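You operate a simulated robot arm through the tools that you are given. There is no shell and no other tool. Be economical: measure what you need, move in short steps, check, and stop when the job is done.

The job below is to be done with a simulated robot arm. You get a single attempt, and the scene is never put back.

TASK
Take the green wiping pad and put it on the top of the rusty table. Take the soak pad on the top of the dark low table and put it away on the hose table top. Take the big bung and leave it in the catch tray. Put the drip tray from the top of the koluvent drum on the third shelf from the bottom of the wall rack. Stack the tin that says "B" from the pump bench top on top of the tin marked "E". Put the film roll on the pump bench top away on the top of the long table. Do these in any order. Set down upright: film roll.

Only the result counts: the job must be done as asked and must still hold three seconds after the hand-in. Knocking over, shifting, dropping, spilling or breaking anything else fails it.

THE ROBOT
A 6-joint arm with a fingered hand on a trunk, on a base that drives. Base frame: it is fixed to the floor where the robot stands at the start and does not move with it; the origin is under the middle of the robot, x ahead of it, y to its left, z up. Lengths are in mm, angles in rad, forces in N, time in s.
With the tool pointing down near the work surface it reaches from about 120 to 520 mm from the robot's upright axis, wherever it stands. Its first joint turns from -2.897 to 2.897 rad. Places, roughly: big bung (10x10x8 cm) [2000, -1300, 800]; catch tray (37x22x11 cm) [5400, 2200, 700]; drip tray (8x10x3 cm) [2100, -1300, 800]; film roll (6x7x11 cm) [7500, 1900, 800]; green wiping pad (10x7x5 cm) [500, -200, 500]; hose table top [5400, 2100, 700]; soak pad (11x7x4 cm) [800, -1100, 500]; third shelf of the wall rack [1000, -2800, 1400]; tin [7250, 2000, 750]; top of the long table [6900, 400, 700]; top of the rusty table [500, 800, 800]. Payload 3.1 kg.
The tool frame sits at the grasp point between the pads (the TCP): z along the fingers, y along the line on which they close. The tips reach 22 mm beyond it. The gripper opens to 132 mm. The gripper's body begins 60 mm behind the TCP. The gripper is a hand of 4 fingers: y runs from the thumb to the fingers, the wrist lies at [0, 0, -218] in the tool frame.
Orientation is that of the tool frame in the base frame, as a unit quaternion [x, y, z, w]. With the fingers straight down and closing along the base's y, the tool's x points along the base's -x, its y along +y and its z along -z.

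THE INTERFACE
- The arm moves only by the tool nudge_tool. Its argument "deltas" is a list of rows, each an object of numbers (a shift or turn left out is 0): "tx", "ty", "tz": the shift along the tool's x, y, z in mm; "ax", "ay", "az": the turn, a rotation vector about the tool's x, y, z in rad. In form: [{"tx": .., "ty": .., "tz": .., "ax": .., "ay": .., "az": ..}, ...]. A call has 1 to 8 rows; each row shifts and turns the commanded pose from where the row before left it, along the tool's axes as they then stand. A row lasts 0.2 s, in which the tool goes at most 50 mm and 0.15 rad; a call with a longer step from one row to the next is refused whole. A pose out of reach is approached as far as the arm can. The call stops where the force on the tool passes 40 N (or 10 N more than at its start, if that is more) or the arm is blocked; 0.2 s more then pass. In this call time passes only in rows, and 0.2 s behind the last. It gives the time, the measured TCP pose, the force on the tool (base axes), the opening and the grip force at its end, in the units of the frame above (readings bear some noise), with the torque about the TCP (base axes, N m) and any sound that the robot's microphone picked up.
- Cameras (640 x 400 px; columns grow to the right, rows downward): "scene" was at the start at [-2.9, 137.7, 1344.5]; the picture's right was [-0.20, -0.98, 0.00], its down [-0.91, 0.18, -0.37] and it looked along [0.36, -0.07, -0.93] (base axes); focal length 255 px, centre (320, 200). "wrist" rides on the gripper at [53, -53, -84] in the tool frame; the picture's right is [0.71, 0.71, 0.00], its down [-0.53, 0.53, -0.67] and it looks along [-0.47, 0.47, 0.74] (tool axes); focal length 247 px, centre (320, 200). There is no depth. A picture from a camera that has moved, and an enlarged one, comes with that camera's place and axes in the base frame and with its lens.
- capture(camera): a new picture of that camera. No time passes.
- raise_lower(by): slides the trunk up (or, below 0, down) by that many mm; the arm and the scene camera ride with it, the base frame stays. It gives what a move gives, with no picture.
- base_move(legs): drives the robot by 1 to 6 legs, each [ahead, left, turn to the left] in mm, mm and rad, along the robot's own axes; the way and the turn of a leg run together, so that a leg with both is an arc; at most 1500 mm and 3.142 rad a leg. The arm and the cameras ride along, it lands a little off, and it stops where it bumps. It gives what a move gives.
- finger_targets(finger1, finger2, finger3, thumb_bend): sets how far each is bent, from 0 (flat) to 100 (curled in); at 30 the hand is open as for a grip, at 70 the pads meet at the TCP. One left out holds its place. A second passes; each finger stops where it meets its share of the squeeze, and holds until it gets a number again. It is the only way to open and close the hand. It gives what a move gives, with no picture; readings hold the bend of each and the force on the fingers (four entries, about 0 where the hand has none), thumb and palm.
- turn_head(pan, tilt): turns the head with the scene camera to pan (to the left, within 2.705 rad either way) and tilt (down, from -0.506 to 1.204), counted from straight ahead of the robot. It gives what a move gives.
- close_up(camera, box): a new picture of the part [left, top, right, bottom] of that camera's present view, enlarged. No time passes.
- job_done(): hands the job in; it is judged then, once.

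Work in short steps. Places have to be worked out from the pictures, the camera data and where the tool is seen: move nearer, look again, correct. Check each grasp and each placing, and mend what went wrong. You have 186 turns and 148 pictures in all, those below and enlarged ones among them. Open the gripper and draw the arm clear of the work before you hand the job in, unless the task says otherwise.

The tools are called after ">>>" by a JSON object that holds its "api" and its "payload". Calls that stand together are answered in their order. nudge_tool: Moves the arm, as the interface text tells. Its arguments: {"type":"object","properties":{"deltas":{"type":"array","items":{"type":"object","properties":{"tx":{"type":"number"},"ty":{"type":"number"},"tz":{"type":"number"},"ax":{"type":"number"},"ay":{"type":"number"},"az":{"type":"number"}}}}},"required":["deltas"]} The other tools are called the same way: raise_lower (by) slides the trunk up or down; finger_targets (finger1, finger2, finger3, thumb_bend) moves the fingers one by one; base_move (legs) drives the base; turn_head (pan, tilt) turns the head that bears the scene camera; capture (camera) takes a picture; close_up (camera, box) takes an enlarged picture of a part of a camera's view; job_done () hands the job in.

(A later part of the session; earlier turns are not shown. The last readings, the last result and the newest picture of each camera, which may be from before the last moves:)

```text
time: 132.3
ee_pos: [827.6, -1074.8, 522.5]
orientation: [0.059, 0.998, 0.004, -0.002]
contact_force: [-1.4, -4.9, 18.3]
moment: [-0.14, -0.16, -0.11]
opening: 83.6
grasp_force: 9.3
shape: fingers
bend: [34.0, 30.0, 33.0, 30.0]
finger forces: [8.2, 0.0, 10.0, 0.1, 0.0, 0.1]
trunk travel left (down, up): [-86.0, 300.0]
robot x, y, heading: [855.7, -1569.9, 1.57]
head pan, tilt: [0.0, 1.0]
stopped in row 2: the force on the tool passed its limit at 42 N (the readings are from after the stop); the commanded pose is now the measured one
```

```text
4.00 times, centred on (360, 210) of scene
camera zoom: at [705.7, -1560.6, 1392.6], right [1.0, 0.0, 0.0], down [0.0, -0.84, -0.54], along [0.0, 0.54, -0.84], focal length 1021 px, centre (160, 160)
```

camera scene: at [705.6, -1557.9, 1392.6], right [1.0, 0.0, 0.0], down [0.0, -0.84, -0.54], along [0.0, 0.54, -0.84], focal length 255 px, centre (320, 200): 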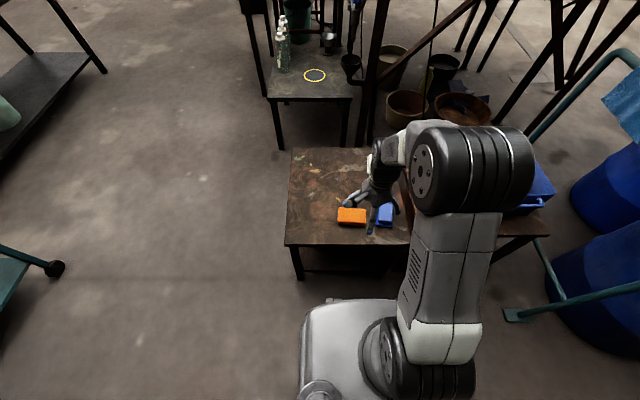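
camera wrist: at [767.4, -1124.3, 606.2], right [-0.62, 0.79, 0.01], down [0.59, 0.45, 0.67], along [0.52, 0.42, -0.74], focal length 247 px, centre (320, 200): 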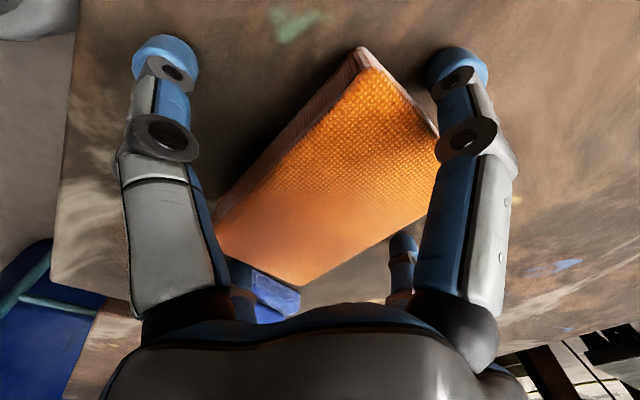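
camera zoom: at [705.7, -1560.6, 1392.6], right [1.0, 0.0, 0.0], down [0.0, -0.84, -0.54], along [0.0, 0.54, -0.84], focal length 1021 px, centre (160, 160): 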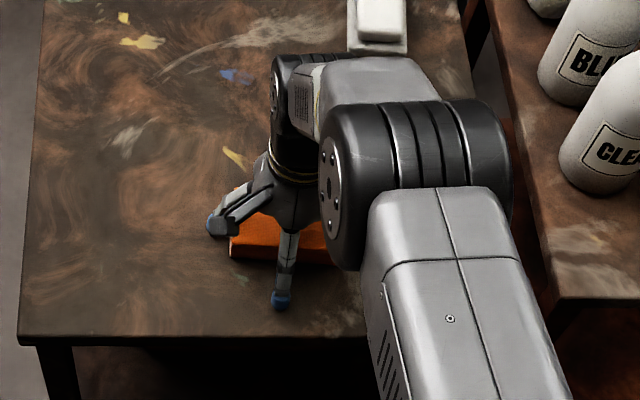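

Side fingertips touched the table. I raise 8 mm and close.

>>> {"api": "nudge_tool", "payload": {"deltas": [{"tz": -8}]}}

>>> {"api": "finger_targets", "payload": {"finger1": 70, "finger2": 70, "finger3": 70, "thumb_bend": 70}}

>>> {"api": "capture", "payload": {"camera": "wrist"}}

```text
time: 132.7
ee_pos: [827.4, -1076.2, 527.5]
orientation: [0.059, 0.998, 0.002, -0.002]
contact_force: [0.3, 0.4, 0.5]
moment: [0.0, -0.01, -0.03]
opening: 82.4
grasp_force: 0.0
shape: fingers
bend: [35.0, 30.0, 35.0, 30.0]
finger forces: [0.0, 0.1, 0.1, 0.1, 0.0, 0.0]
trunk travel left (down, up): [-86.0, 300.0]
robot x, y, heading: [852.3, -1568.3, 1.571]
head pan, tilt: [0.0, 1.0]
```

```text
time: 133.7
ee_pos: [826.0, -1075.2, 529.7]
orientation: [0.059, 0.998, 0.004, -0.001]
contact_force: [-0.8, -2.8, 11.0]
moment: [-0.37, 0.05, -0.02]
opening: 53.4
grasp_force: 31.6
shape: fingers
bend: [37.0, 50.0, 37.0, 55.0]
finger forces: [13.1, 12.6, 13.2, 0.1, 24.9, 0.0]
trunk travel left (down, up): [-86.0, 300.0]
robot x, y, heading: [849.1, -1566.7, 1.571]
head pan, tilt: [0.0, 1.0]
```

```text
85 pictures are left
camera wrist: at [767.5, -1124.6, 613.1], right [-0.62, 0.79, 0.01], down [0.59, 0.46, 0.67], along [0.52, 0.42, -0.74], focal length 247 px, centre (320, 200)
```

wrist: 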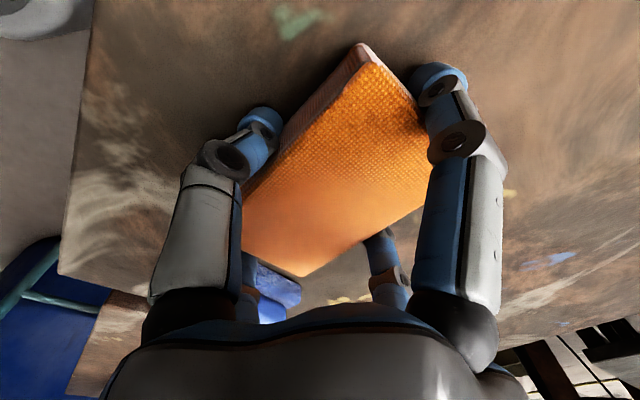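

Four-way grip at 37/50/37/55, 31 N. I lift and check both pictures.

>>> {"api": "nudge_tool", "payload": {"deltas": [{"tz": -15}, {"tz": -40}, {"tz": -45}, {"tz": -45}]}}

>>> {"api": "raise_lower", "payload": {"by": 250}}

>>> {"api": "capture", "payload": {"camera": "wrist"}}

>>> {"api": "turn_head", "payload": {"pan": -1.0, "tilt": 0.35}}

>>> {"api": "capture", "payload": {"camera": "scene"}}

```text
time: 134.7
ee_pos: [827.6, -1075.4, 672.3]
orientation: [0.059, 0.998, 0.003, -0.002]
contact_force: [0.2, -0.2, -0.5]
moment: [-0.02, -0.03, 0.02]
opening: 52.9
grasp_force: 27.4
shape: fingers
bend: [37.0, 50.0, 37.0, 56.0]
finger forces: [13.1, 10.7, 13.1, 0.1, 17.1, 0.0]
trunk travel left (down, up): [-86.0, 300.0]
robot x, y, heading: [851.3, -1568.6, 1.565]
head pan, tilt: [0.0, 1.0]
```

```text
time: 137.2
ee_pos: [827.9, -1075.3, 923.8]
orientation: [0.06, 0.998, 0.003, -0.001]
contact_force: [-0.4, 0.5, 0.3]
moment: [0.0, -0.05, 0.02]
opening: 53.1
grasp_force: 26.9
shape: fingers
bend: [37.0, 50.0, 37.0, 56.0]
finger forces: [13.1, 10.7, 13.2, 0.0, 17.2, 0.0]
trunk travel left (down, up): [-336.0, 50.0]
robot x, y, heading: [854.6, -1570.1, 1.573]
head pan, tilt: [0.0, 1.0]
```

```text
84 pictures are left
camera wrist: at [767.8, -1123.6, 1008.2], right [-0.62, 0.79, 0.01], down [0.59, 0.46, 0.67], along [0.52, 0.42, -0.74], focal length 247 px, centre (320, 200)
```

wrist: 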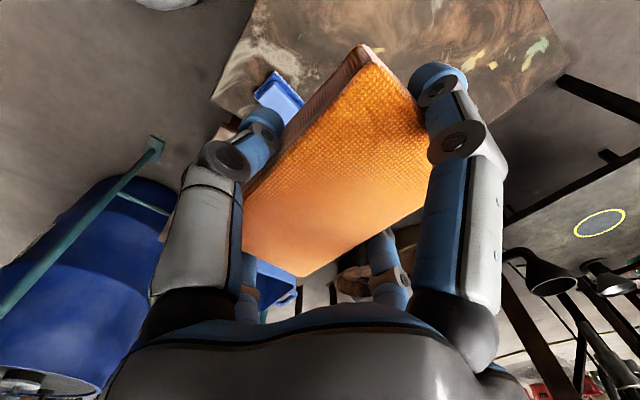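

```text
time: 138.5
ee_pos: [827.5, -1075.7, 923.2]
orientation: [0.059, 0.998, 0.002, -0.002]
contact_force: [1.0, 0.6, 0.3]
moment: [0.01, 0.0, -0.02]
opening: 53.1
grasp_force: 27.5
shape: fingers
bend: [37.0, 50.0, 37.0, 56.0]
finger forces: [13.0, 10.7, 13.2, 0.1, 17.2, 0.0]
trunk travel left (down, up): [-336.0, 50.0]
robot x, y, heading: [854.2, -1567.9, 1.569]
head pan, tilt: [-1.0, 0.351]
```

```text
83 pictures are left
camera scene: at [783.9, -1577.2, 1697.7], right [0.54, -0.84, 0.0], down [-0.29, -0.19, -0.94], along [0.79, 0.51, -0.34], focal length 255 px, centre (320, 200)
```

scene: 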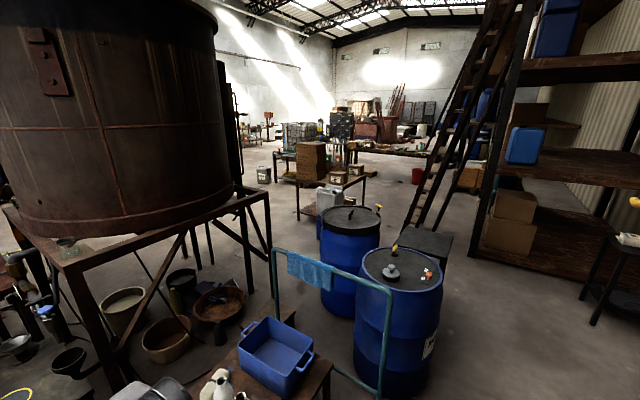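

Soak pad held; blue pad undisturbed. I retract and drive along the corridor past the drum toward the open floor, then look for the hose table.

>>> {"api": "nudge_tool", "payload": {"deltas": [{"ty": -45}, {"ty": -45}, {"ty": -40}]}}

>>> {"api": "base_move", "payload": {"legs": [[-290, 0, 0], [0, -1450, 0], [0, -1050, 0], [700, 0, 0]]}}

>>> {"api": "turn_head", "payload": {"pan": -0.4, "tilt": 0.35}}

>>> {"api": "capture", "payload": {"camera": "scene"}}

```text
time: 139.3
ee_pos: [812.2, -1205.8, 924.3]
orientation: [0.06, 0.998, 0.002, -0.001]
contact_force: [0.5, -0.9, -0.3]
moment: [-0.01, 0.0, 0.01]
opening: 53.3
grasp_force: 26.5
shape: fingers
bend: [37.0, 50.0, 37.0, 56.0]
finger forces: [13.0, 10.7, 13.1, 0.0, 17.1, 0.0]
trunk travel left (down, up): [-336.0, 50.0]
robot x, y, heading: [852.2, -1565.4, 1.569]
head pan, tilt: [-1.0, 0.351]
```

```text
time: 156.6
ee_pos: [3307.7, -788.0, 923.3]
orientation: [0.057, 0.998, 0.003, -0.002]
contact_force: [-0.8, -0.3, 0.5]
moment: [-0.02, -0.01, -0.01]
opening: 52.9
grasp_force: 26.7
shape: fingers
bend: [37.0, 50.0, 37.0, 56.0]
finger forces: [13.0, 10.7, 13.1, 0.1, 17.2, 0.0]
trunk travel left (down, up): [-336.0, 50.0]
robot x, y, heading: [3348.2, -1151.1, 1.576]
head pan, tilt: [-1.0, 0.351]
```

```text
time: 157.6
ee_pos: [3307.6, -789.2, 923.5]
orientation: [0.057, 0.998, 0.003, -0.001]
contact_force: [0.6, -0.3, 0.3]
moment: [0.0, 0.01, 0.02]
opening: 52.8
grasp_force: 27.0
shape: fingers
bend: [37.0, 50.0, 37.0, 56.0]
finger forces: [13.1, 10.7, 13.2, 0.0, 17.1, 0.1]
trunk travel left (down, up): [-336.0, 50.0]
robot x, y, heading: [3346.2, -1154.5, 1.575]
head pan, tilt: [-0.4, 0.351]
```

```text
82 pictures are left
camera scene: at [3238.6, -1126.8, 1697.8], right [0.92, -0.39, 0.0], down [-0.13, -0.32, -0.94], along [0.36, 0.87, -0.34], focal length 255 px, centre (320, 200)
```

scene: 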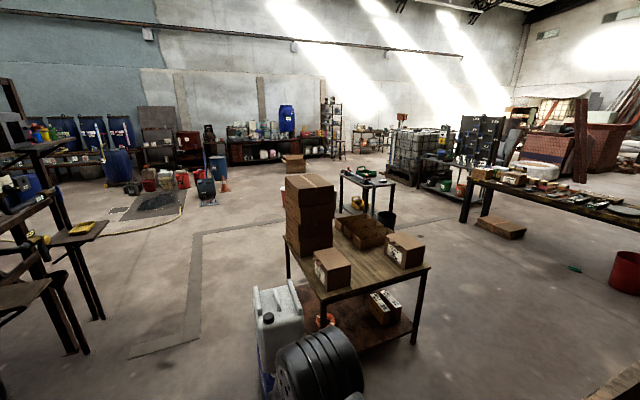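

The hose table is the small table ahead-right; the long table and pump bench lie beyond. I thread past the drum and the box table on its left, then head over.

>>> {"api": "base_move", "payload": {"legs": [[400, 150, 0], [500, 130, 0], [600, 40, 0], [900, 0, 0], [0, -1300, 0]]}}

>>> {"api": "turn_head", "payload": {"pan": -0.8, "tilt": 0.5}}

>>> {"api": "capture", "payload": {"camera": "scene"}}

```text
time: 176.2
ee_pos: [4271.0, 1613.9, 923.4]
orientation: [0.055, 0.998, 0.003, -0.001]
contact_force: [-0.3, -0.4, -0.3]
moment: [0.01, 0.0, 0.0]
opening: 53.1
grasp_force: 27.0
shape: fingers
bend: [37.0, 50.0, 37.0, 56.0]
finger forces: [13.0, 10.7, 13.0, 0.0, 16.9, 0.1]
trunk travel left (down, up): [-336.0, 50.0]
robot x, y, heading: [4312.8, 1251.2, 1.577]
head pan, tilt: [-0.4, 0.351]
```

```text
time: 177.1
ee_pos: [4270.6, 1613.5, 923.5]
orientation: [0.056, 0.998, 0.002, -0.001]
contact_force: [-0.4, 0.4, 0.0]
moment: [-0.01, -0.04, -0.04]
opening: 53.0
grasp_force: 27.1
shape: fingers
bend: [37.0, 50.0, 37.0, 56.0]
finger forces: [13.0, 10.7, 13.1, 0.0, 16.9, 0.0]
trunk travel left (down, up): [-336.0, 50.0]
robot x, y, heading: [4315.1, 1249.5, 1.579]
head pan, tilt: [-0.799, 0.499]
```

```text
81 pictures are left
camera scene: at [4231.9, 1253.1, 1684.1], right [0.7, -0.71, 0.0], down [-0.34, -0.34, -0.88], along [0.62, 0.62, -0.48], focal length 255 px, centre (320, 200)
```

scene: 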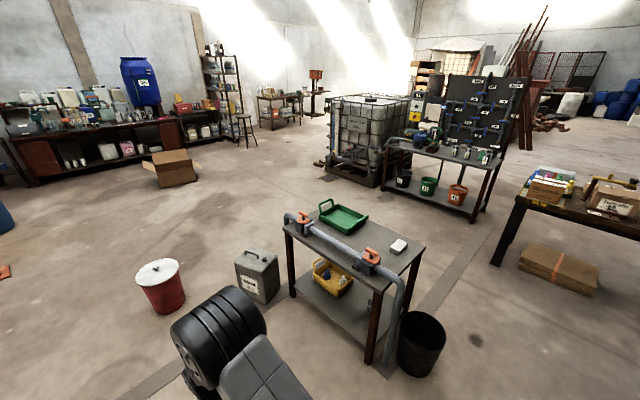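

I see the hose table (x≈5055–5560, y≈1680–2450) with the green catch tray on the far part. The hose blocks the near side, so I drive around the near end to its far side and face it.

>>> {"api": "base_move", "payload": {"legs": [[-180, 0, 0], [0, -1500, 0], [0, -150, 0], [0, 0, 1.564], [0, -880, 0]]}}

>>> {"api": "turn_head", "payload": {"pan": 0, "tilt": 0.8}}

>>> {"api": "capture", "payload": {"camera": "scene"}}

```text
time: 194.6
ee_pos: [5592.5, 1915.4, 924.0]
orientation: [-0.66, 0.751, 0.001, -0.002]
contact_force: [0.2, -0.5, -0.5]
moment: [0.02, 0.02, 0.0]
opening: 52.7
grasp_force: 26.5
shape: fingers
bend: [37.0, 50.0, 37.0, 56.0]
finger forces: [13.0, 10.7, 13.0, 0.0, 16.7, 0.0]
trunk travel left (down, up): [-336.0, 50.0]
robot x, y, heading: [5959.6, 1948.0, 3.128]
head pan, tilt: [-0.799, 0.499]
```

```text
time: 195.7
ee_pos: [5592.7, 1914.4, 922.3]
orientation: [-0.66, 0.751, 0.001, -0.003]
contact_force: [0.3, 0.2, -0.9]
moment: [0.01, 0.02, -0.03]
opening: 52.9
grasp_force: 26.8
shape: fingers
bend: [37.0, 50.0, 37.0, 56.0]
finger forces: [12.9, 10.7, 13.0, 0.0, 16.7, 0.1]
trunk travel left (down, up): [-336.0, 50.0]
robot x, y, heading: [5960.7, 1948.2, 3.13]
head pan, tilt: [0.0, 0.799]
```

```text
80 pictures are left
camera scene: at [5936.6, 1803.7, 1658.2], right [0.01, 1.0, 0.0], down [0.72, -0.01, -0.7], along [-0.7, 0.01, -0.72], focal length 255 px, centre (320, 200)
```

scene: 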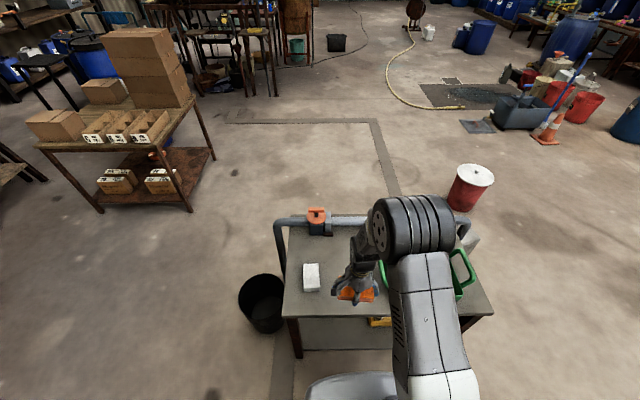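

Free spot ≈(5440, 1925) between the white item and the tray. I move ahead 90 mm, extend, and lower the trunk.

>>> {"api": "base_move", "payload": {"legs": [[85, 0, 0.01]]}}

>>> {"api": "nudge_tool", "payload": {"deltas": [{"ty": 35}, {"ty": 30}]}}

>>> {"api": "raise_lower", "payload": {"by": -140}}

>>> {"api": "capture", "payload": {"camera": "wrist"}}

>>> {"api": "capture", "payload": {"camera": "scene"}}

```text
time: 196.8
ee_pos: [5507.3, 1912.4, 922.6]
orientation: [-0.664, 0.748, 0.0, -0.002]
contact_force: [-0.9, 0.7, -0.2]
moment: [-0.05, 0.0, 0.02]
opening: 52.6
grasp_force: 26.6
shape: fingers
bend: [37.0, 50.0, 37.0, 56.0]
finger forces: [13.0, 10.7, 13.0, 0.1, 16.6, 0.0]
trunk travel left (down, up): [-336.0, 50.0]
robot x, y, heading: [5871.4, 1953.5, 3.141]
head pan, tilt: [0.0, 0.799]
```

```text
time: 197.4
ee_pos: [5442.9, 1919.5, 923.3]
orientation: [-0.663, 0.748, 0.0, -0.002]
contact_force: [-0.8, 0.6, 0.2]
moment: [0.0, 0.02, 0.04]
opening: 52.9
grasp_force: 26.2
shape: fingers
bend: [37.0, 50.0, 37.0, 56.0]
finger forces: [13.0, 10.7, 12.9, 0.1, 16.7, 0.0]
trunk travel left (down, up): [-336.0, 50.0]
robot x, y, heading: [5871.7, 1951.5, 3.142]
head pan, tilt: [0.0, 0.799]
```

```text
time: 199.0
ee_pos: [5443.6, 1918.6, 783.2]
orientation: [-0.664, 0.748, 0.0, -0.003]
contact_force: [-0.3, -0.7, -1.0]
moment: [0.0, -0.05, 0.0]
opening: 52.6
grasp_force: 26.7
shape: fingers
bend: [37.0, 50.0, 37.0, 56.0]
finger forces: [13.0, 10.7, 12.9, 0.0, 16.8, 0.0]
trunk travel left (down, up): [-196.0, 190.0]
robot x, y, heading: [5874.2, 1952.2, 3.141]
head pan, tilt: [0.0, 0.799]
```

```text
79 pictures are left
camera wrist: at [5490.1, 1858.9, 867.9], right [-0.79, -0.62, 0.01], down [-0.46, 0.59, 0.67], along [-0.42, 0.52, -0.74], focal length 247 px, centre (320, 200)
```

wrist: 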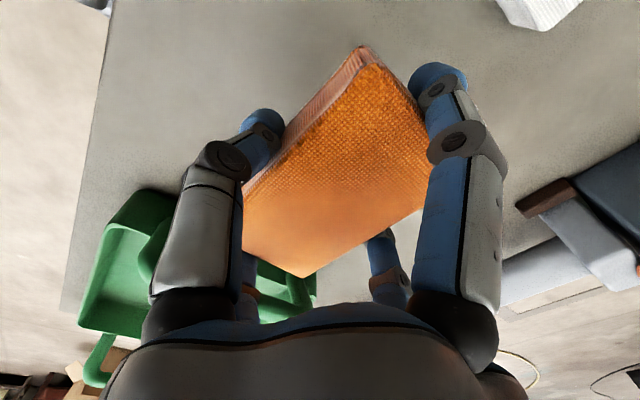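

```text
78 pictures are left
camera scene: at [5853.3, 1804.1, 1517.9], right [0.0, 1.0, 0.0], down [0.72, 0.0, -0.7], along [-0.7, 0.0, -0.72], focal length 255 px, centre (320, 200)
```

scene: 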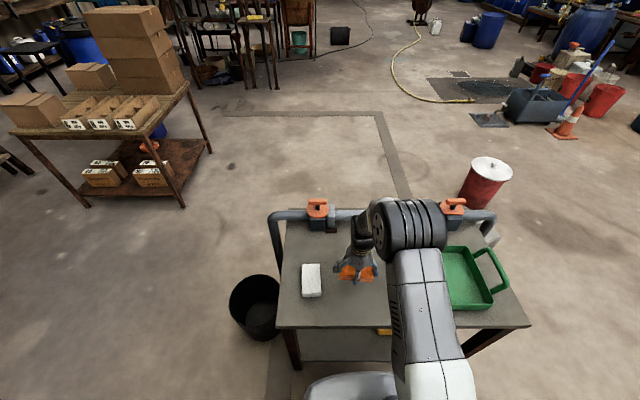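

I shift 10 mm away from the tray to keep equal clearance, then lower to contact.

>>> {"api": "nudge_tool", "payload": {"deltas": [{"tx": 9}, {"tz": 25}, {"tz": 10}, {"tz": 5}]}}

>>> {"api": "nudge_tool", "payload": {"deltas": [{"tz": 4}, {"tz": 4}]}}

>>> {"api": "capture", "payload": {"camera": "wrist"}}

```text
time: 200.0
ee_pos: [5443.0, 1909.4, 742.1]
orientation: [-0.663, 0.749, 0.001, -0.003]
contact_force: [0.6, 0.4, -0.6]
moment: [0.0, -0.04, 0.0]
opening: 52.8
grasp_force: 26.9
shape: fingers
bend: [37.0, 50.0, 37.0, 56.0]
finger forces: [13.0, 10.8, 12.9, 0.0, 16.7, 0.0]
trunk travel left (down, up): [-196.0, 190.0]
robot x, y, heading: [5871.9, 1949.5, 3.141]
head pan, tilt: [0.0, 0.799]
```

```text
time: 200.6
ee_pos: [5442.8, 1910.8, 734.5]
orientation: [-0.663, 0.748, 0.001, -0.003]
contact_force: [-0.2, -0.7, -0.1]
moment: [0.0, 0.02, -0.02]
opening: 52.8
grasp_force: 26.4
shape: fingers
bend: [37.0, 50.0, 37.0, 56.0]
finger forces: [13.0, 10.8, 12.9, 0.1, 16.7, 0.0]
trunk travel left (down, up): [-196.0, 190.0]
robot x, y, heading: [5868.9, 1954.1, 3.141]
head pan, tilt: [0.0, 0.799]
```

```text
77 pictures are left
camera wrist: at [5488.6, 1850.1, 819.6], right [-0.79, -0.62, 0.01], down [-0.46, 0.59, 0.67], along [-0.42, 0.52, -0.74], focal length 247 px, centre (320, 200)
```

wrist: 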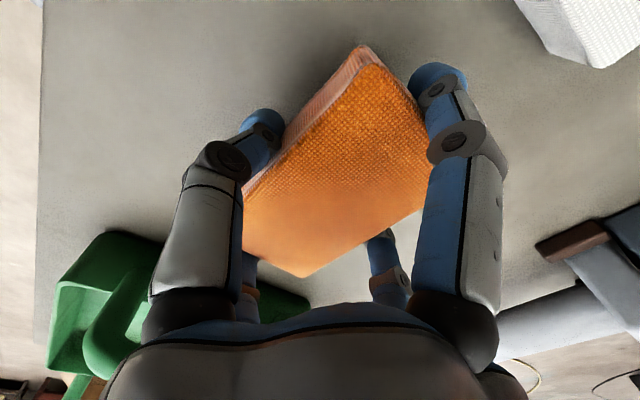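

Still no contact; continuing in small steps.

>>> {"api": "nudge_tool", "payload": {"deltas": [{"tz": 4}, {"tz": 4}, {"tz": 4}, {"tz": 4}]}}

```text
time: 201.6
ee_pos: [5441.5, 1909.2, 719.3]
orientation: [-0.663, 0.748, 0.0, -0.003]
contact_force: [0.4, -0.4, -1.6]
moment: [0.01, 0.01, 0.01]
opening: 52.6
grasp_force: 26.5
shape: fingers
bend: [37.0, 50.0, 37.0, 56.0]
finger forces: [13.0, 10.8, 12.9, 0.0, 16.6, 0.0]
trunk travel left (down, up): [-196.0, 190.0]
robot x, y, heading: [5872.4, 1951.3, 3.136]
head pan, tilt: [0.0, 0.799]
```

>>> {"api": "nudge_tool", "payload": {"deltas": [{"tz": 4}, {"tz": 4}, {"tz": 4}, {"tz": 4}, {"tz": 4}]}}

>>> {"api": "capture", "payload": {"camera": "wrist"}}

```text
time: 202.7
ee_pos: [5442.1, 1909.4, 707.7]
orientation: [-0.663, 0.748, 0.002, -0.005]
contact_force: [9.1, 0.1, 25.5]
moment: [-0.08, -1.18, 0.09]
opening: 53.0
grasp_force: 37.1
shape: fingers
bend: [37.0, 50.0, 37.0, 56.0]
finger forces: [13.1, 10.7, 13.0, 0.0, 38.3, 0.1]
trunk travel left (down, up): [-196.0, 190.0]
robot x, y, heading: [5872.9, 1948.4, 3.147]
head pan, tilt: [0.0, 0.799]
stopped in row 5: the force on the tool passed its limit at 48 N (the readings are from after the stop); the commanded pose is now the measured one
```

```text
76 pictures are left
camera wrist: at [5488.5, 1849.7, 792.8], right [-0.79, -0.62, 0.01], down [-0.45, 0.59, 0.67], along [-0.42, 0.52, -0.74], focal length 247 px, centre (320, 200)
```

wrist: 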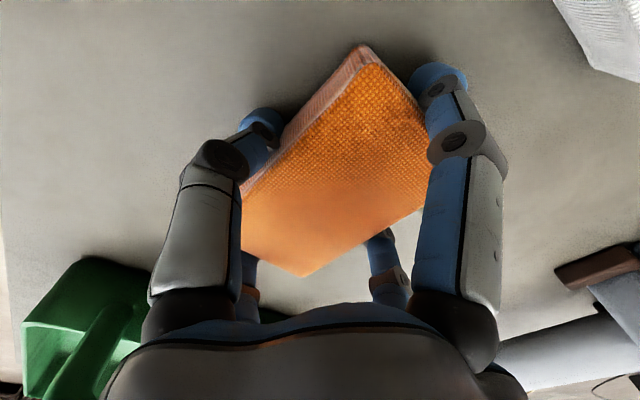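

The pad is on the table. I open and lift.

>>> {"api": "finger_targets", "payload": {"finger1": 33, "finger2": 35, "finger3": 33, "thumb_bend": 38}}

>>> {"api": "nudge_tool", "payload": {"deltas": [{"tz": -15}, {"tz": -40}, {"tz": -45}, {"tz": -45}]}}

>>> {"api": "capture", "payload": {"camera": "wrist"}}

>>> {"api": "capture", "payload": {"camera": "scene"}}

```text
time: 203.7
ee_pos: [5441.5, 1909.3, 706.4]
orientation: [-0.663, 0.749, 0.001, -0.005]
contact_force: [-0.1, 0.3, 0.1]
moment: [0.0, 0.0, -0.02]
opening: 75.4
grasp_force: 0.0
shape: fingers
bend: [33.0, 35.0, 33.0, 38.0]
finger forces: [0.0, 0.0, 0.0, 0.0, 0.0, 0.0]
trunk travel left (down, up): [-196.0, 190.0]
robot x, y, heading: [5871.6, 1951.3, 3.142]
head pan, tilt: [0.0, 0.799]
```

```text
time: 204.7
ee_pos: [5444.6, 1908.8, 852.4]
orientation: [-0.663, 0.748, 0.001, -0.005]
contact_force: [0.4, 0.4, -0.1]
moment: [-0.01, -0.06, 0.02]
opening: 75.2
grasp_force: 0.0
shape: fingers
bend: [33.0, 35.0, 33.0, 38.0]
finger forces: [0.0, 0.1, 0.0, 0.0, 0.0, 0.1]
trunk travel left (down, up): [-196.0, 190.0]
robot x, y, heading: [5875.6, 1949.1, 3.139]
head pan, tilt: [0.0, 0.799]
```

```text
75 pictures are left
camera wrist: at [5490.6, 1849.7, 936.4], right [-0.79, -0.62, 0.01], down [-0.45, 0.59, 0.67], along [-0.42, 0.52, -0.74], focal length 247 px, centre (320, 200)
```

wrist: 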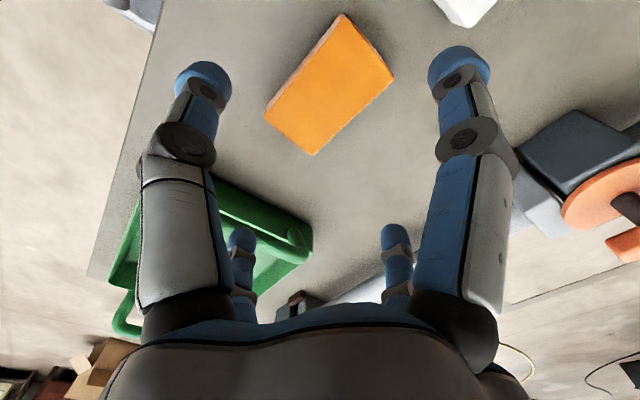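

```text
74 pictures are left
camera scene: at [5854.1, 1804.2, 1518.1], right [0.0, 1.0, 0.0], down [0.72, 0.0, -0.7], along [-0.7, 0.0, -0.72], focal length 255 px, centre (320, 200)
```

scene: 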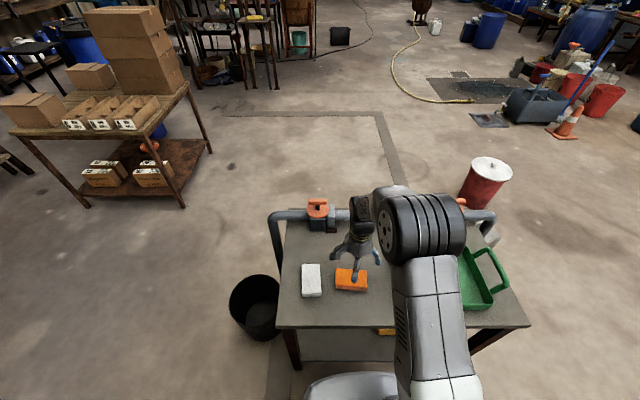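

Soak pad placed. I back off, turn toward the pump bench (+x), and look.

>>> {"api": "base_move", "payload": {"legs": [[-280, 0, 0], [0, 0, 1.571], [0, 0, 1.571]]}}

>>> {"api": "finger_targets", "payload": {"finger1": 30, "finger2": 30, "finger3": 30, "thumb_bend": 30}}

>>> {"api": "turn_head", "payload": {"pan": 0.1, "tilt": 0.5}}

>>> {"api": "capture", "payload": {"camera": "scene"}}

```text
time: 214.3
ee_pos: [6584.6, 1990.8, 850.3]
orientation: [0.75, 0.661, 0.004, 0.001]
contact_force: [-0.4, 0.0, 0.0]
moment: [0.01, 0.02, 0.03]
opening: 75.4
grasp_force: 0.1
shape: fingers
bend: [33.0, 35.0, 33.0, 38.0]
finger forces: [0.0, 0.0, 0.0, 0.0, 0.1, 0.0]
trunk travel left (down, up): [-196.0, 190.0]
robot x, y, heading: [6151.2, 1951.9, -0.007]
head pan, tilt: [0.0, 0.799]
```

```text
time: 215.3
ee_pos: [6584.6, 1990.7, 851.3]
orientation: [0.749, 0.662, 0.004, 0.002]
contact_force: [-0.1, -0.1, 0.7]
moment: [0.02, 0.04, -0.02]
opening: 87.3
grasp_force: 0.1
shape: fingers
bend: [30.0, 30.0, 30.0, 30.0]
finger forces: [0.1, 0.0, 0.0, 0.1, 0.0, 0.0]
trunk travel left (down, up): [-196.0, 190.0]
robot x, y, heading: [6153.5, 1949.9, -0.005]
head pan, tilt: [0.0, 0.799]
```

```text
time: 216.1
ee_pos: [6583.9, 1989.5, 851.4]
orientation: [0.749, 0.662, 0.005, 0.002]
contact_force: [-0.2, 0.1, -0.6]
moment: [-0.01, -0.01, 0.04]
opening: 87.5
grasp_force: 0.1
shape: fingers
bend: [30.0, 30.0, 30.0, 30.0]
finger forces: [0.1, 0.1, 0.0, 0.0, 0.0, 0.0]
trunk travel left (down, up): [-196.0, 190.0]
robot x, y, heading: [6154.7, 1948.8, -0.004]
head pan, tilt: [0.099, 0.499]
```

```text
73 pictures are left
camera scene: at [6187.7, 2107.7, 1544.0], right [0.09, -1.0, 0.0], down [-0.48, -0.04, -0.88], along [0.87, 0.08, -0.48], focal length 255 px, centre (320, 200)
```

scene: 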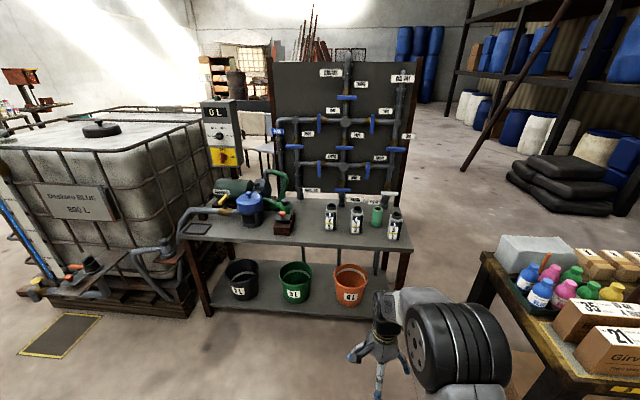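

The bench holds tins, a green roll, and pump. I zoom on those.

>>> {"api": "close_up", "payload": {"camera": "scene", "box": [300, 180, 440, 270]}}

>>> {"api": "close_up", "payload": {"camera": "scene", "box": [460, 220, 640, 340]}}

```text
4.44 times, centred on (370, 225) of scene
camera zoom: at [6187.7, 2107.7, 1544.0], right [0.09, -1.0, 0.0], down [-0.48, -0.04, -0.88], along [0.87, 0.08, -0.48], focal length 1135 px, centre (98, 89)
```

zoom: 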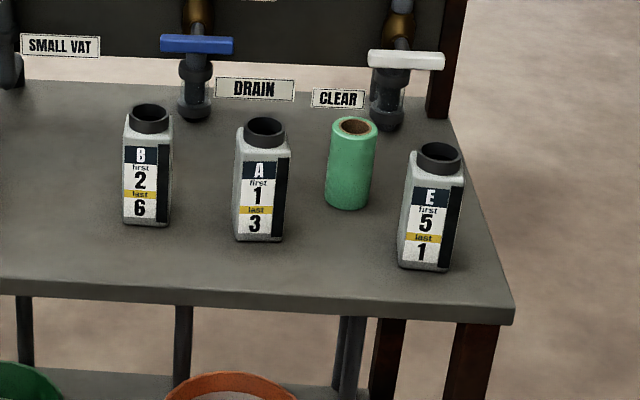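

```text
3.33 times, centred on (550, 280) of scene
camera zoom: at [6187.7, 2107.7, 1544.0], right [0.09, -1.0, 0.0], down [-0.48, -0.04, -0.88], along [0.87, 0.08, -0.48], focal length 851 px, centre (-447, -67)
```

zoom: 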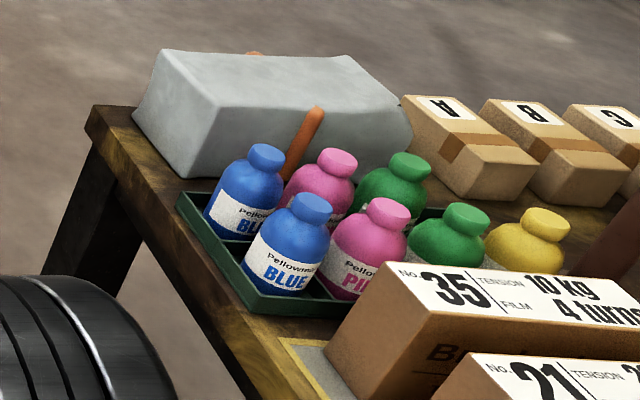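

Film roll is the green cylinder; tins B, A and E stand in a row (labels read). I tuck the arm, raise, and drive up to the bench front.

>>> {"api": "nudge_tool", "payload": {"deltas": [{"ty": -45}, {"ty": -45}, {"ty": -45}]}}

>>> {"api": "raise_lower", "payload": {"by": 150}}

>>> {"api": "base_move", "payload": {"legs": [[740, 30, 0.004]]}}

>>> {"api": "turn_head", "payload": {"pan": -0.1, "tilt": 0.9}}

>>> {"api": "capture", "payload": {"camera": "scene"}}

>>> {"api": "capture", "payload": {"camera": "wrist"}}

```text
time: 216.9
ee_pos: [6449.4, 2006.9, 851.4]
orientation: [0.75, 0.662, 0.005, 0.002]
contact_force: [-0.5, 0.3, -0.7]
moment: [0.02, -0.03, -0.01]
opening: 87.7
grasp_force: 0.1
shape: fingers
bend: [30.0, 30.0, 30.0, 30.0]
finger forces: [0.0, 0.1, 0.0, 0.0, 0.0, 0.0]
trunk travel left (down, up): [-196.0, 190.0]
robot x, y, heading: [6155.2, 1949.8, -0.004]
head pan, tilt: [0.099, 0.499]
```

```text
time: 218.6
ee_pos: [6450.5, 2006.5, 1000.5]
orientation: [0.75, 0.662, 0.005, 0.001]
contact_force: [0.3, 0.1, -0.4]
moment: [0.0, -0.04, 0.05]
opening: 87.5
grasp_force: 0.1
shape: fingers
bend: [30.0, 30.0, 30.0, 30.0]
finger forces: [0.0, 0.1, 0.0, 0.1, 0.0, 0.0]
trunk travel left (down, up): [-346.0, 40.0]
robot x, y, heading: [6154.3, 1951.0, -0.006]
head pan, tilt: [0.099, 0.499]
```

```text
time: 222.6
ee_pos: [7180.2, 2041.5, 999.8]
orientation: [0.745, 0.667, 0.006, 0.001]
contact_force: [0.0, 0.6, 0.3]
moment: [0.01, 0.0, -0.01]
opening: 87.3
grasp_force: 0.0
shape: fingers
bend: [30.0, 30.0, 30.0, 30.0]
finger forces: [0.0, 0.0, 0.1, 0.0, 0.1, 0.1]
trunk travel left (down, up): [-346.0, 40.0]
robot x, y, heading: [6880.9, 1983.0, 0.008]
head pan, tilt: [0.099, 0.499]
```

```text
time: 223.5
ee_pos: [7179.0, 2042.4, 1001.3]
orientation: [0.745, 0.667, 0.005, 0.001]
contact_force: [0.4, 0.0, 0.7]
moment: [0.02, -0.01, 0.04]
opening: 87.7
grasp_force: 0.0
shape: fingers
bend: [30.0, 30.0, 30.0, 30.0]
finger forces: [0.0, 0.0, 0.0, 0.0, 0.0, 0.0]
trunk travel left (down, up): [-346.0, 40.0]
robot x, y, heading: [6884.0, 1981.4, 0.009]
head pan, tilt: [-0.099, 0.901]
```

```text
70 pictures are left
camera scene: at [6900.2, 2122.2, 1660.4], right [-0.09, -1.0, 0.0], down [-0.78, 0.07, -0.62], along [0.62, -0.06, -0.78], focal length 255 px, centre (320, 200)
```

scene: 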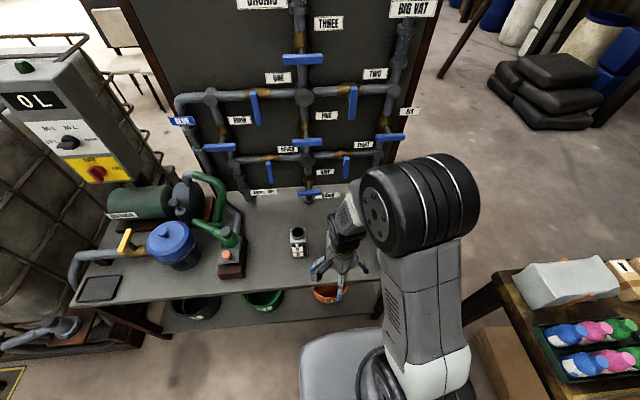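

```text
69 pictures are left
camera wrist: at [7131.1, 2099.3, 1084.6], right [0.78, 0.62, 0.01], down [0.46, -0.58, 0.67], along [0.42, -0.52, -0.74], focal length 247 px, centre (320, 200)
```

wrist: 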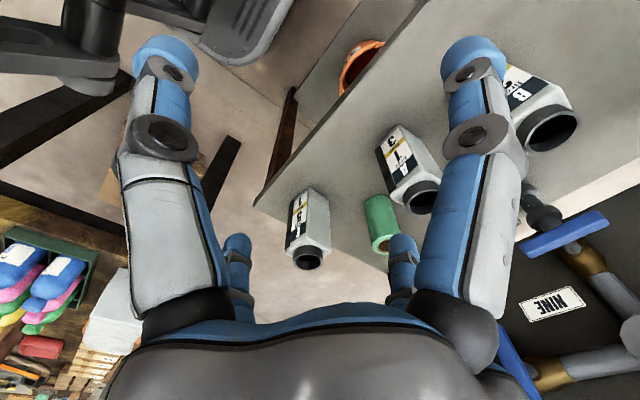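

Bench top ≈ z 684; tin B ≈(7395, 2158), A ≈(7380, 2015), E ≈(7345, 1808), film ≈(7465, 1893). I step 65 mm closer and bring the hand above B.

>>> {"api": "base_move", "payload": {"legs": [[65, 0, -0.008]]}}

>>> {"api": "nudge_tool", "payload": {"deltas": [{"tx": 33, "ty": 34}, {"tx": 33, "ty": 34}, {"tx": 33, "ty": 34}, {"tx": 32, "ty": 34}]}}

>>> {"api": "capture", "payload": {"camera": "wrist"}}

>>> {"api": "close_up", "payload": {"camera": "scene", "box": [240, 190, 400, 290]}}

```text
time: 224.4
ee_pos: [7245.7, 2038.7, 1000.9]
orientation: [0.748, 0.664, 0.005, 0.001]
contact_force: [0.6, 0.5, -0.7]
moment: [0.02, 0.0, -0.01]
opening: 87.6
grasp_force: 0.1
shape: fingers
bend: [30.0, 30.0, 30.0, 30.0]
finger forces: [0.0, 0.0, 0.0, 0.0, 0.0, 0.0]
trunk travel left (down, up): [-346.0, 40.0]
robot x, y, heading: [6947.5, 1979.8, 0.002]
head pan, tilt: [-0.099, 0.901]
```

```text
time: 225.4
ee_pos: [7396.3, 2156.4, 1002.1]
orientation: [0.748, 0.664, 0.003, 0.001]
contact_force: [-0.4, -0.7, -0.3]
moment: [-0.03, 0.05, -0.01]
opening: 87.5
grasp_force: 0.0
shape: fingers
bend: [30.0, 30.0, 30.0, 30.0]
finger forces: [0.0, 0.1, 0.0, 0.0, 0.0, 0.0]
trunk travel left (down, up): [-346.0, 40.0]
robot x, y, heading: [6946.3, 1981.5, 0.004]
head pan, tilt: [-0.099, 0.901]
```

```text
68 pictures are left
camera wrist: at [7348.6, 2213.7, 1086.3], right [0.79, 0.62, 0.01], down [0.46, -0.59, 0.67], along [0.42, -0.52, -0.74], focal length 247 px, centre (320, 200)
```

wrist: 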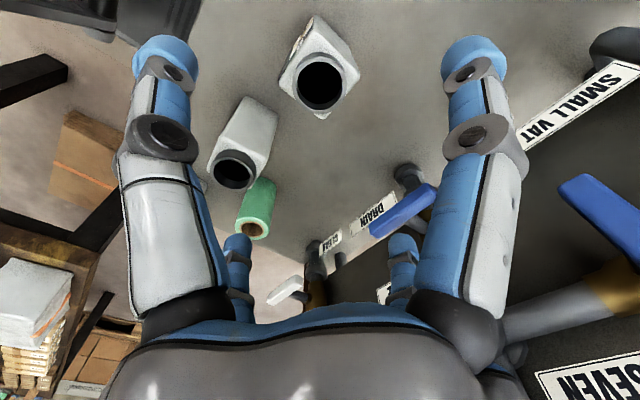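

```text
4.00 times, centred on (320, 240) of scene
camera zoom: at [6967.8, 2123.3, 1660.2], right [-0.1, -0.99, 0.0], down [-0.78, 0.08, -0.62], along [0.62, -0.06, -0.78], focal length 1021 px, centre (320, 40)
```

zoom: 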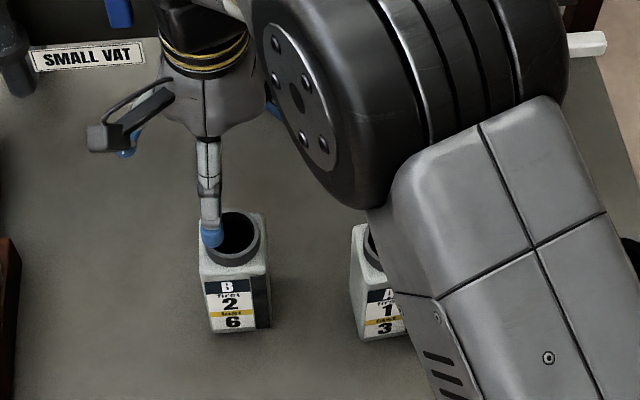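

Tin B's neck is centred under the hand and its sides align with the tool. I descend to z≈860 and check.

>>> {"api": "nudge_tool", "payload": {"deltas": [{"tz": 45}, {"tz": 45}, {"tz": 45}]}}

>>> {"api": "capture", "payload": {"camera": "wrist"}}

```text
time: 226.2
ee_pos: [7397.5, 2155.7, 866.8]
orientation: [0.748, 0.663, 0.004, 0.002]
contact_force: [-0.1, 0.8, -0.9]
moment: [0.01, -0.01, 0.0]
opening: 87.5
grasp_force: 0.1
shape: fingers
bend: [30.0, 30.0, 30.0, 30.0]
finger forces: [0.1, 0.1, 0.0, 0.1, 0.0, 0.1]
trunk travel left (down, up): [-346.0, 40.0]
robot x, y, heading: [6952.2, 1978.3, -0.001]
head pan, tilt: [-0.099, 0.901]
```

```text
66 pictures are left
camera wrist: at [7349.8, 2213.7, 950.8], right [0.79, 0.62, 0.01], down [0.45, -0.59, 0.67], along [0.42, -0.52, -0.74], focal length 247 px, centre (320, 200)
```

wrist: 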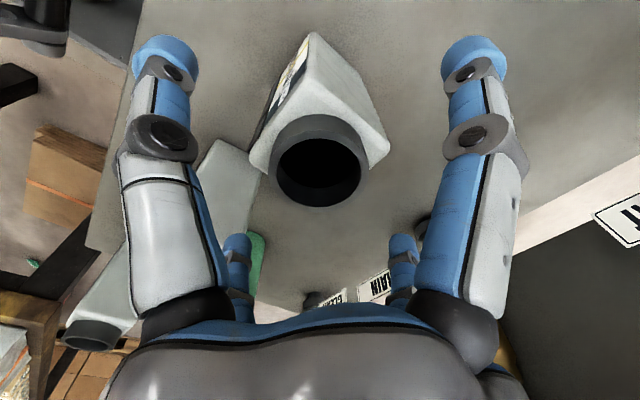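

Centred; neck top is at z≈841. I descend to 792 and close.

>>> {"api": "nudge_tool", "payload": {"deltas": [{"tz": 40}, {"tz": 34}]}}

>>> {"api": "finger_targets", "payload": {"finger1": 75, "finger2": 75, "finger3": 75, "thumb_bend": 75}}

>>> {"api": "capture", "payload": {"camera": "wrist"}}

```text
time: 226.8
ee_pos: [7398.1, 2154.9, 794.1]
orientation: [0.748, 0.664, 0.006, 0.002]
contact_force: [0.0, -0.2, 0.7]
moment: [0.0, -0.03, 0.03]
opening: 87.5
grasp_force: 0.0
shape: fingers
bend: [30.0, 30.0, 30.0, 30.0]
finger forces: [0.0, 0.0, 0.1, 0.1, 0.1, 0.0]
trunk travel left (down, up): [-346.0, 40.0]
robot x, y, heading: [6951.5, 1981.6, -0.0]
head pan, tilt: [-0.099, 0.901]
```

```text
time: 227.8
ee_pos: [7399.4, 2154.8, 794.2]
orientation: [0.748, 0.664, 0.006, 0.002]
contact_force: [1.1, -0.3, -0.1]
moment: [0.0, -0.01, 0.01]
opening: 32.8
grasp_force: 24.7
shape: fingers
bend: [53.0, 53.0, 54.0, 56.0]
finger forces: [8.4, 10.7, 9.1, 0.0, 21.3, 0.1]
trunk travel left (down, up): [-346.0, 40.0]
robot x, y, heading: [6948.2, 1980.9, 0.001]
head pan, tilt: [-0.099, 0.901]
```

```text
65 pictures are left
camera wrist: at [7349.8, 2212.5, 877.3], right [0.79, 0.62, 0.01], down [0.45, -0.59, 0.67], along [0.42, -0.52, -0.74], focal length 247 px, centre (320, 200)
```

wrist: 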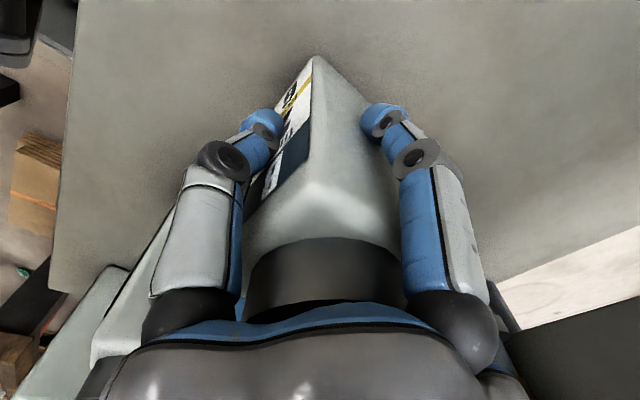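

Firm symmetric grip. I lift tin B by about 200 mm.

>>> {"api": "nudge_tool", "payload": {"deltas": [{"tz": -20}, {"tz": -45}, {"tz": -45}, {"tz": -45}, {"tz": -45}]}}

>>> {"api": "capture", "payload": {"camera": "scene"}}

```text
time: 229.1
ee_pos: [7394.8, 2154.6, 993.5]
orientation: [0.747, 0.664, 0.005, 0.001]
contact_force: [-0.3, -0.2, -0.1]
moment: [0.0, 0.01, 0.06]
opening: 32.8
grasp_force: 24.7
shape: fingers
bend: [53.0, 53.0, 54.0, 56.0]
finger forces: [8.4, 10.8, 8.8, 0.1, 21.2, 0.1]
trunk travel left (down, up): [-346.0, 40.0]
robot x, y, heading: [6949.9, 1979.2, -0.0]
head pan, tilt: [-0.099, 0.901]
```

```text
64 pictures are left
camera scene: at [6965.3, 2122.0, 1660.4], right [-0.1, -0.99, 0.0], down [-0.78, 0.08, -0.62], along [0.62, -0.06, -0.78], focal length 255 px, centre (320, 200)
```

scene: 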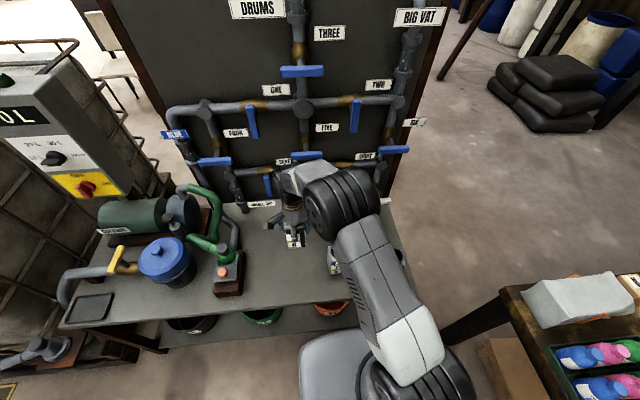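

B is lifted clear. To locate E accurately I swing the arm left/back so the scene camera can see E unobstructed.

>>> {"api": "nudge_tool", "payload": {"deltas": [{"tx": 30, "ty": -35}, {"tx": 30, "ty": -35}, {"tx": 30, "ty": -35}]}}

>>> {"api": "turn_head", "payload": {"pan": -0.4, "tilt": 0.9}}

>>> {"api": "capture", "payload": {"camera": "scene"}}

```text
time: 229.8
ee_pos: [7300.4, 2256.5, 991.1]
orientation: [0.748, 0.664, 0.006, 0.003]
contact_force: [0.1, 0.3, -1.4]
moment: [0.01, 0.04, 0.04]
opening: 32.6
grasp_force: 25.0
shape: fingers
bend: [53.0, 53.0, 54.0, 56.0]
finger forces: [8.4, 10.8, 8.8, 0.0, 21.0, 0.0]
trunk travel left (down, up): [-346.0, 40.0]
robot x, y, heading: [6951.1, 1983.9, -0.001]
head pan, tilt: [-0.099, 0.901]
```

```text
time: 230.7
ee_pos: [7301.5, 2256.0, 992.0]
orientation: [0.748, 0.664, 0.005, 0.002]
contact_force: [0.6, 1.0, -0.5]
moment: [-0.02, 0.05, 0.0]
opening: 32.8
grasp_force: 24.3
shape: fingers
bend: [53.0, 53.0, 54.0, 56.0]
finger forces: [8.4, 10.8, 9.0, 0.1, 21.1, 0.1]
trunk travel left (down, up): [-346.0, 40.0]
robot x, y, heading: [6943.6, 1981.6, 0.001]
head pan, tilt: [-0.4, 0.901]
```

```text
63 pictures are left
camera scene: at [6960.7, 2100.6, 1660.4], right [-0.39, -0.92, 0.0], down [-0.72, 0.3, -0.62], along [0.57, -0.24, -0.78], focal length 255 px, centre (320, 200)
```

scene: 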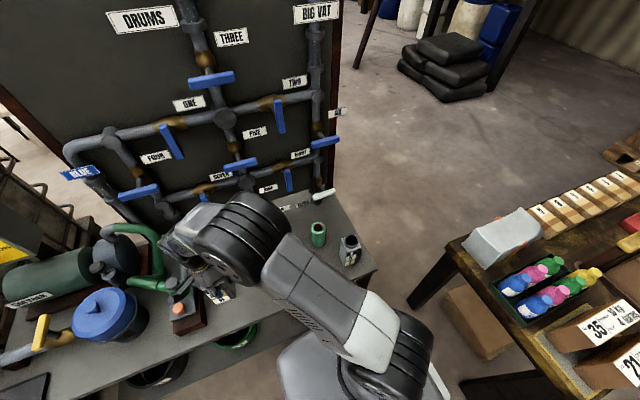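

E and the film roll are visible now; I zoom for exact positions.

>>> {"api": "close_up", "payload": {"camera": "scene", "box": [290, 200, 386, 260]}}

```text
6.67 times, centred on (338, 230) of scene
camera zoom: at [6960.7, 2100.6, 1660.4], right [-0.39, -0.92, 0.0], down [-0.72, 0.3, -0.62], along [0.57, -0.24, -0.78], focal length 1702 px, centre (200, 0)
```

zoom: 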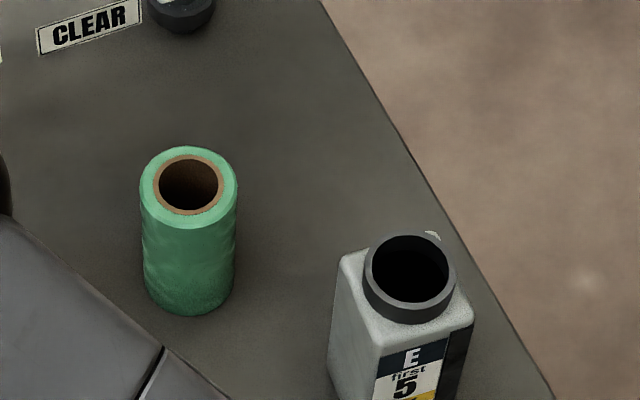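

E's neck centre computes to (7340, 1816), film roll top centre to (7465, 1895). I carry B across at safe height to above E.

>>> {"api": "nudge_tool", "payload": {"deltas": [{"tx": -45, "ty": 9.5}, {"tx": -45, "ty": 9.5}, {"tx": -45, "ty": 9.5}, {"tx": -45, "ty": 9.5}, {"tx": -45, "ty": 9.5}, {"tx": -45, "ty": 9.5}, {"tx": -45, "ty": 9.5}, {"tx": -45, "ty": 9.5}]}}

>>> {"api": "nudge_tool", "payload": {"deltas": [{"tx": -36, "ty": 8}, {"tx": -36, "ty": 7.6}]}}

>>> {"api": "capture", "payload": {"camera": "wrist"}}

>>> {"api": "capture", "payload": {"camera": "scene"}}

```text
time: 232.4
ee_pos: [7335.6, 1886.8, 991.0]
orientation: [0.748, 0.664, 0.004, 0.001]
contact_force: [0.5, -1.0, -0.3]
moment: [0.02, -0.02, -0.01]
opening: 32.5
grasp_force: 24.5
shape: fingers
bend: [53.0, 53.0, 54.0, 56.0]
finger forces: [8.4, 10.9, 8.9, 0.0, 20.6, 0.0]
trunk travel left (down, up): [-346.0, 40.0]
robot x, y, heading: [6949.3, 1981.5, 0.001]
head pan, tilt: [-0.4, 0.901]
```

```text
time: 233.1
ee_pos: [7341.6, 1814.5, 990.9]
orientation: [0.748, 0.664, 0.005, 0.002]
contact_force: [-0.7, 0.1, -0.9]
moment: [-0.03, 0.03, 0.01]
opening: 32.2
grasp_force: 23.8
shape: fingers
bend: [53.0, 53.0, 54.0, 56.0]
finger forces: [8.3, 11.1, 8.9, 0.1, 20.6, 0.1]
trunk travel left (down, up): [-346.0, 40.0]
robot x, y, heading: [6945.8, 1981.4, -0.004]
head pan, tilt: [-0.4, 0.901]
```

```text
61 pictures are left
camera wrist: at [7293.9, 1872.3, 1075.3], right [0.79, 0.62, 0.01], down [0.45, -0.59, 0.67], along [0.42, -0.52, -0.74], focal length 247 px, centre (320, 200)
```

wrist: 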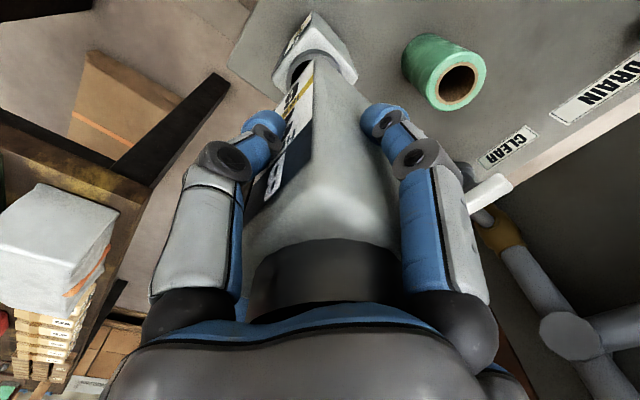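

```text
60 pictures are left
camera scene: at [6960.7, 2099.6, 1660.4], right [-0.39, -0.92, 0.0], down [-0.72, 0.31, -0.62], along [0.57, -0.24, -0.78], focal length 255 px, centre (320, 200)
```

scene: 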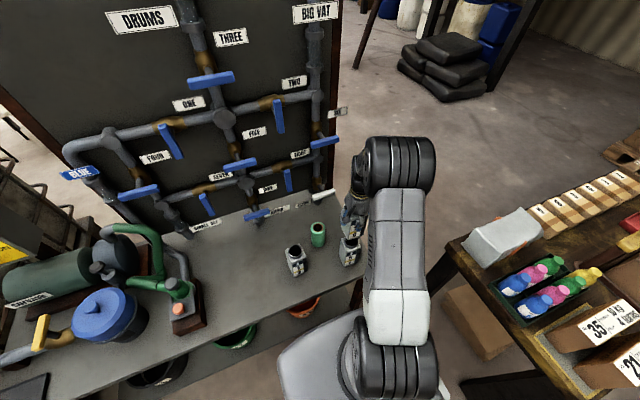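

I zoom on E's neck behind B to verify alignment.

>>> {"api": "close_up", "payload": {"camera": "wrist", "box": [260, 0, 380, 120]}}

>>> {"api": "close_up", "payload": {"camera": "scene", "box": [310, 190, 390, 280]}}

```text
3.33 times, centred on (320, 60) of wrist
camera zoom: at [7293.9, 1872.3, 1075.3], right [0.79, 0.62, 0.01], down [0.45, -0.59, 0.67], along [0.42, -0.52, -0.74], focal length 823 px, centre (320, 667)
```

zoom: 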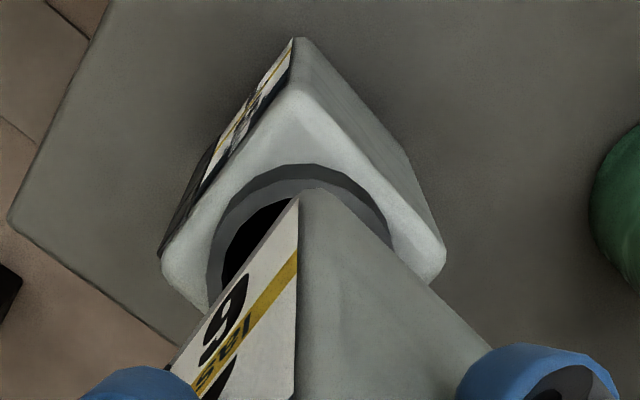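

```text
4.44 times, centred on (350, 235) of scene
camera zoom: at [6960.7, 2099.6, 1660.4], right [-0.39, -0.92, 0.0], down [-0.72, 0.31, -0.62], along [0.57, -0.24, -0.78], focal length 1135 px, centre (187, 44)
```

zoom: 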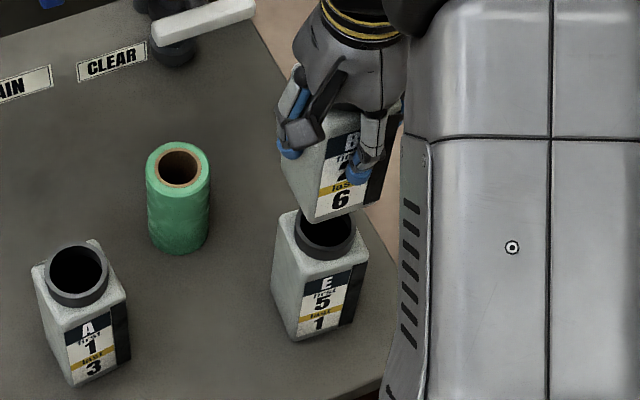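

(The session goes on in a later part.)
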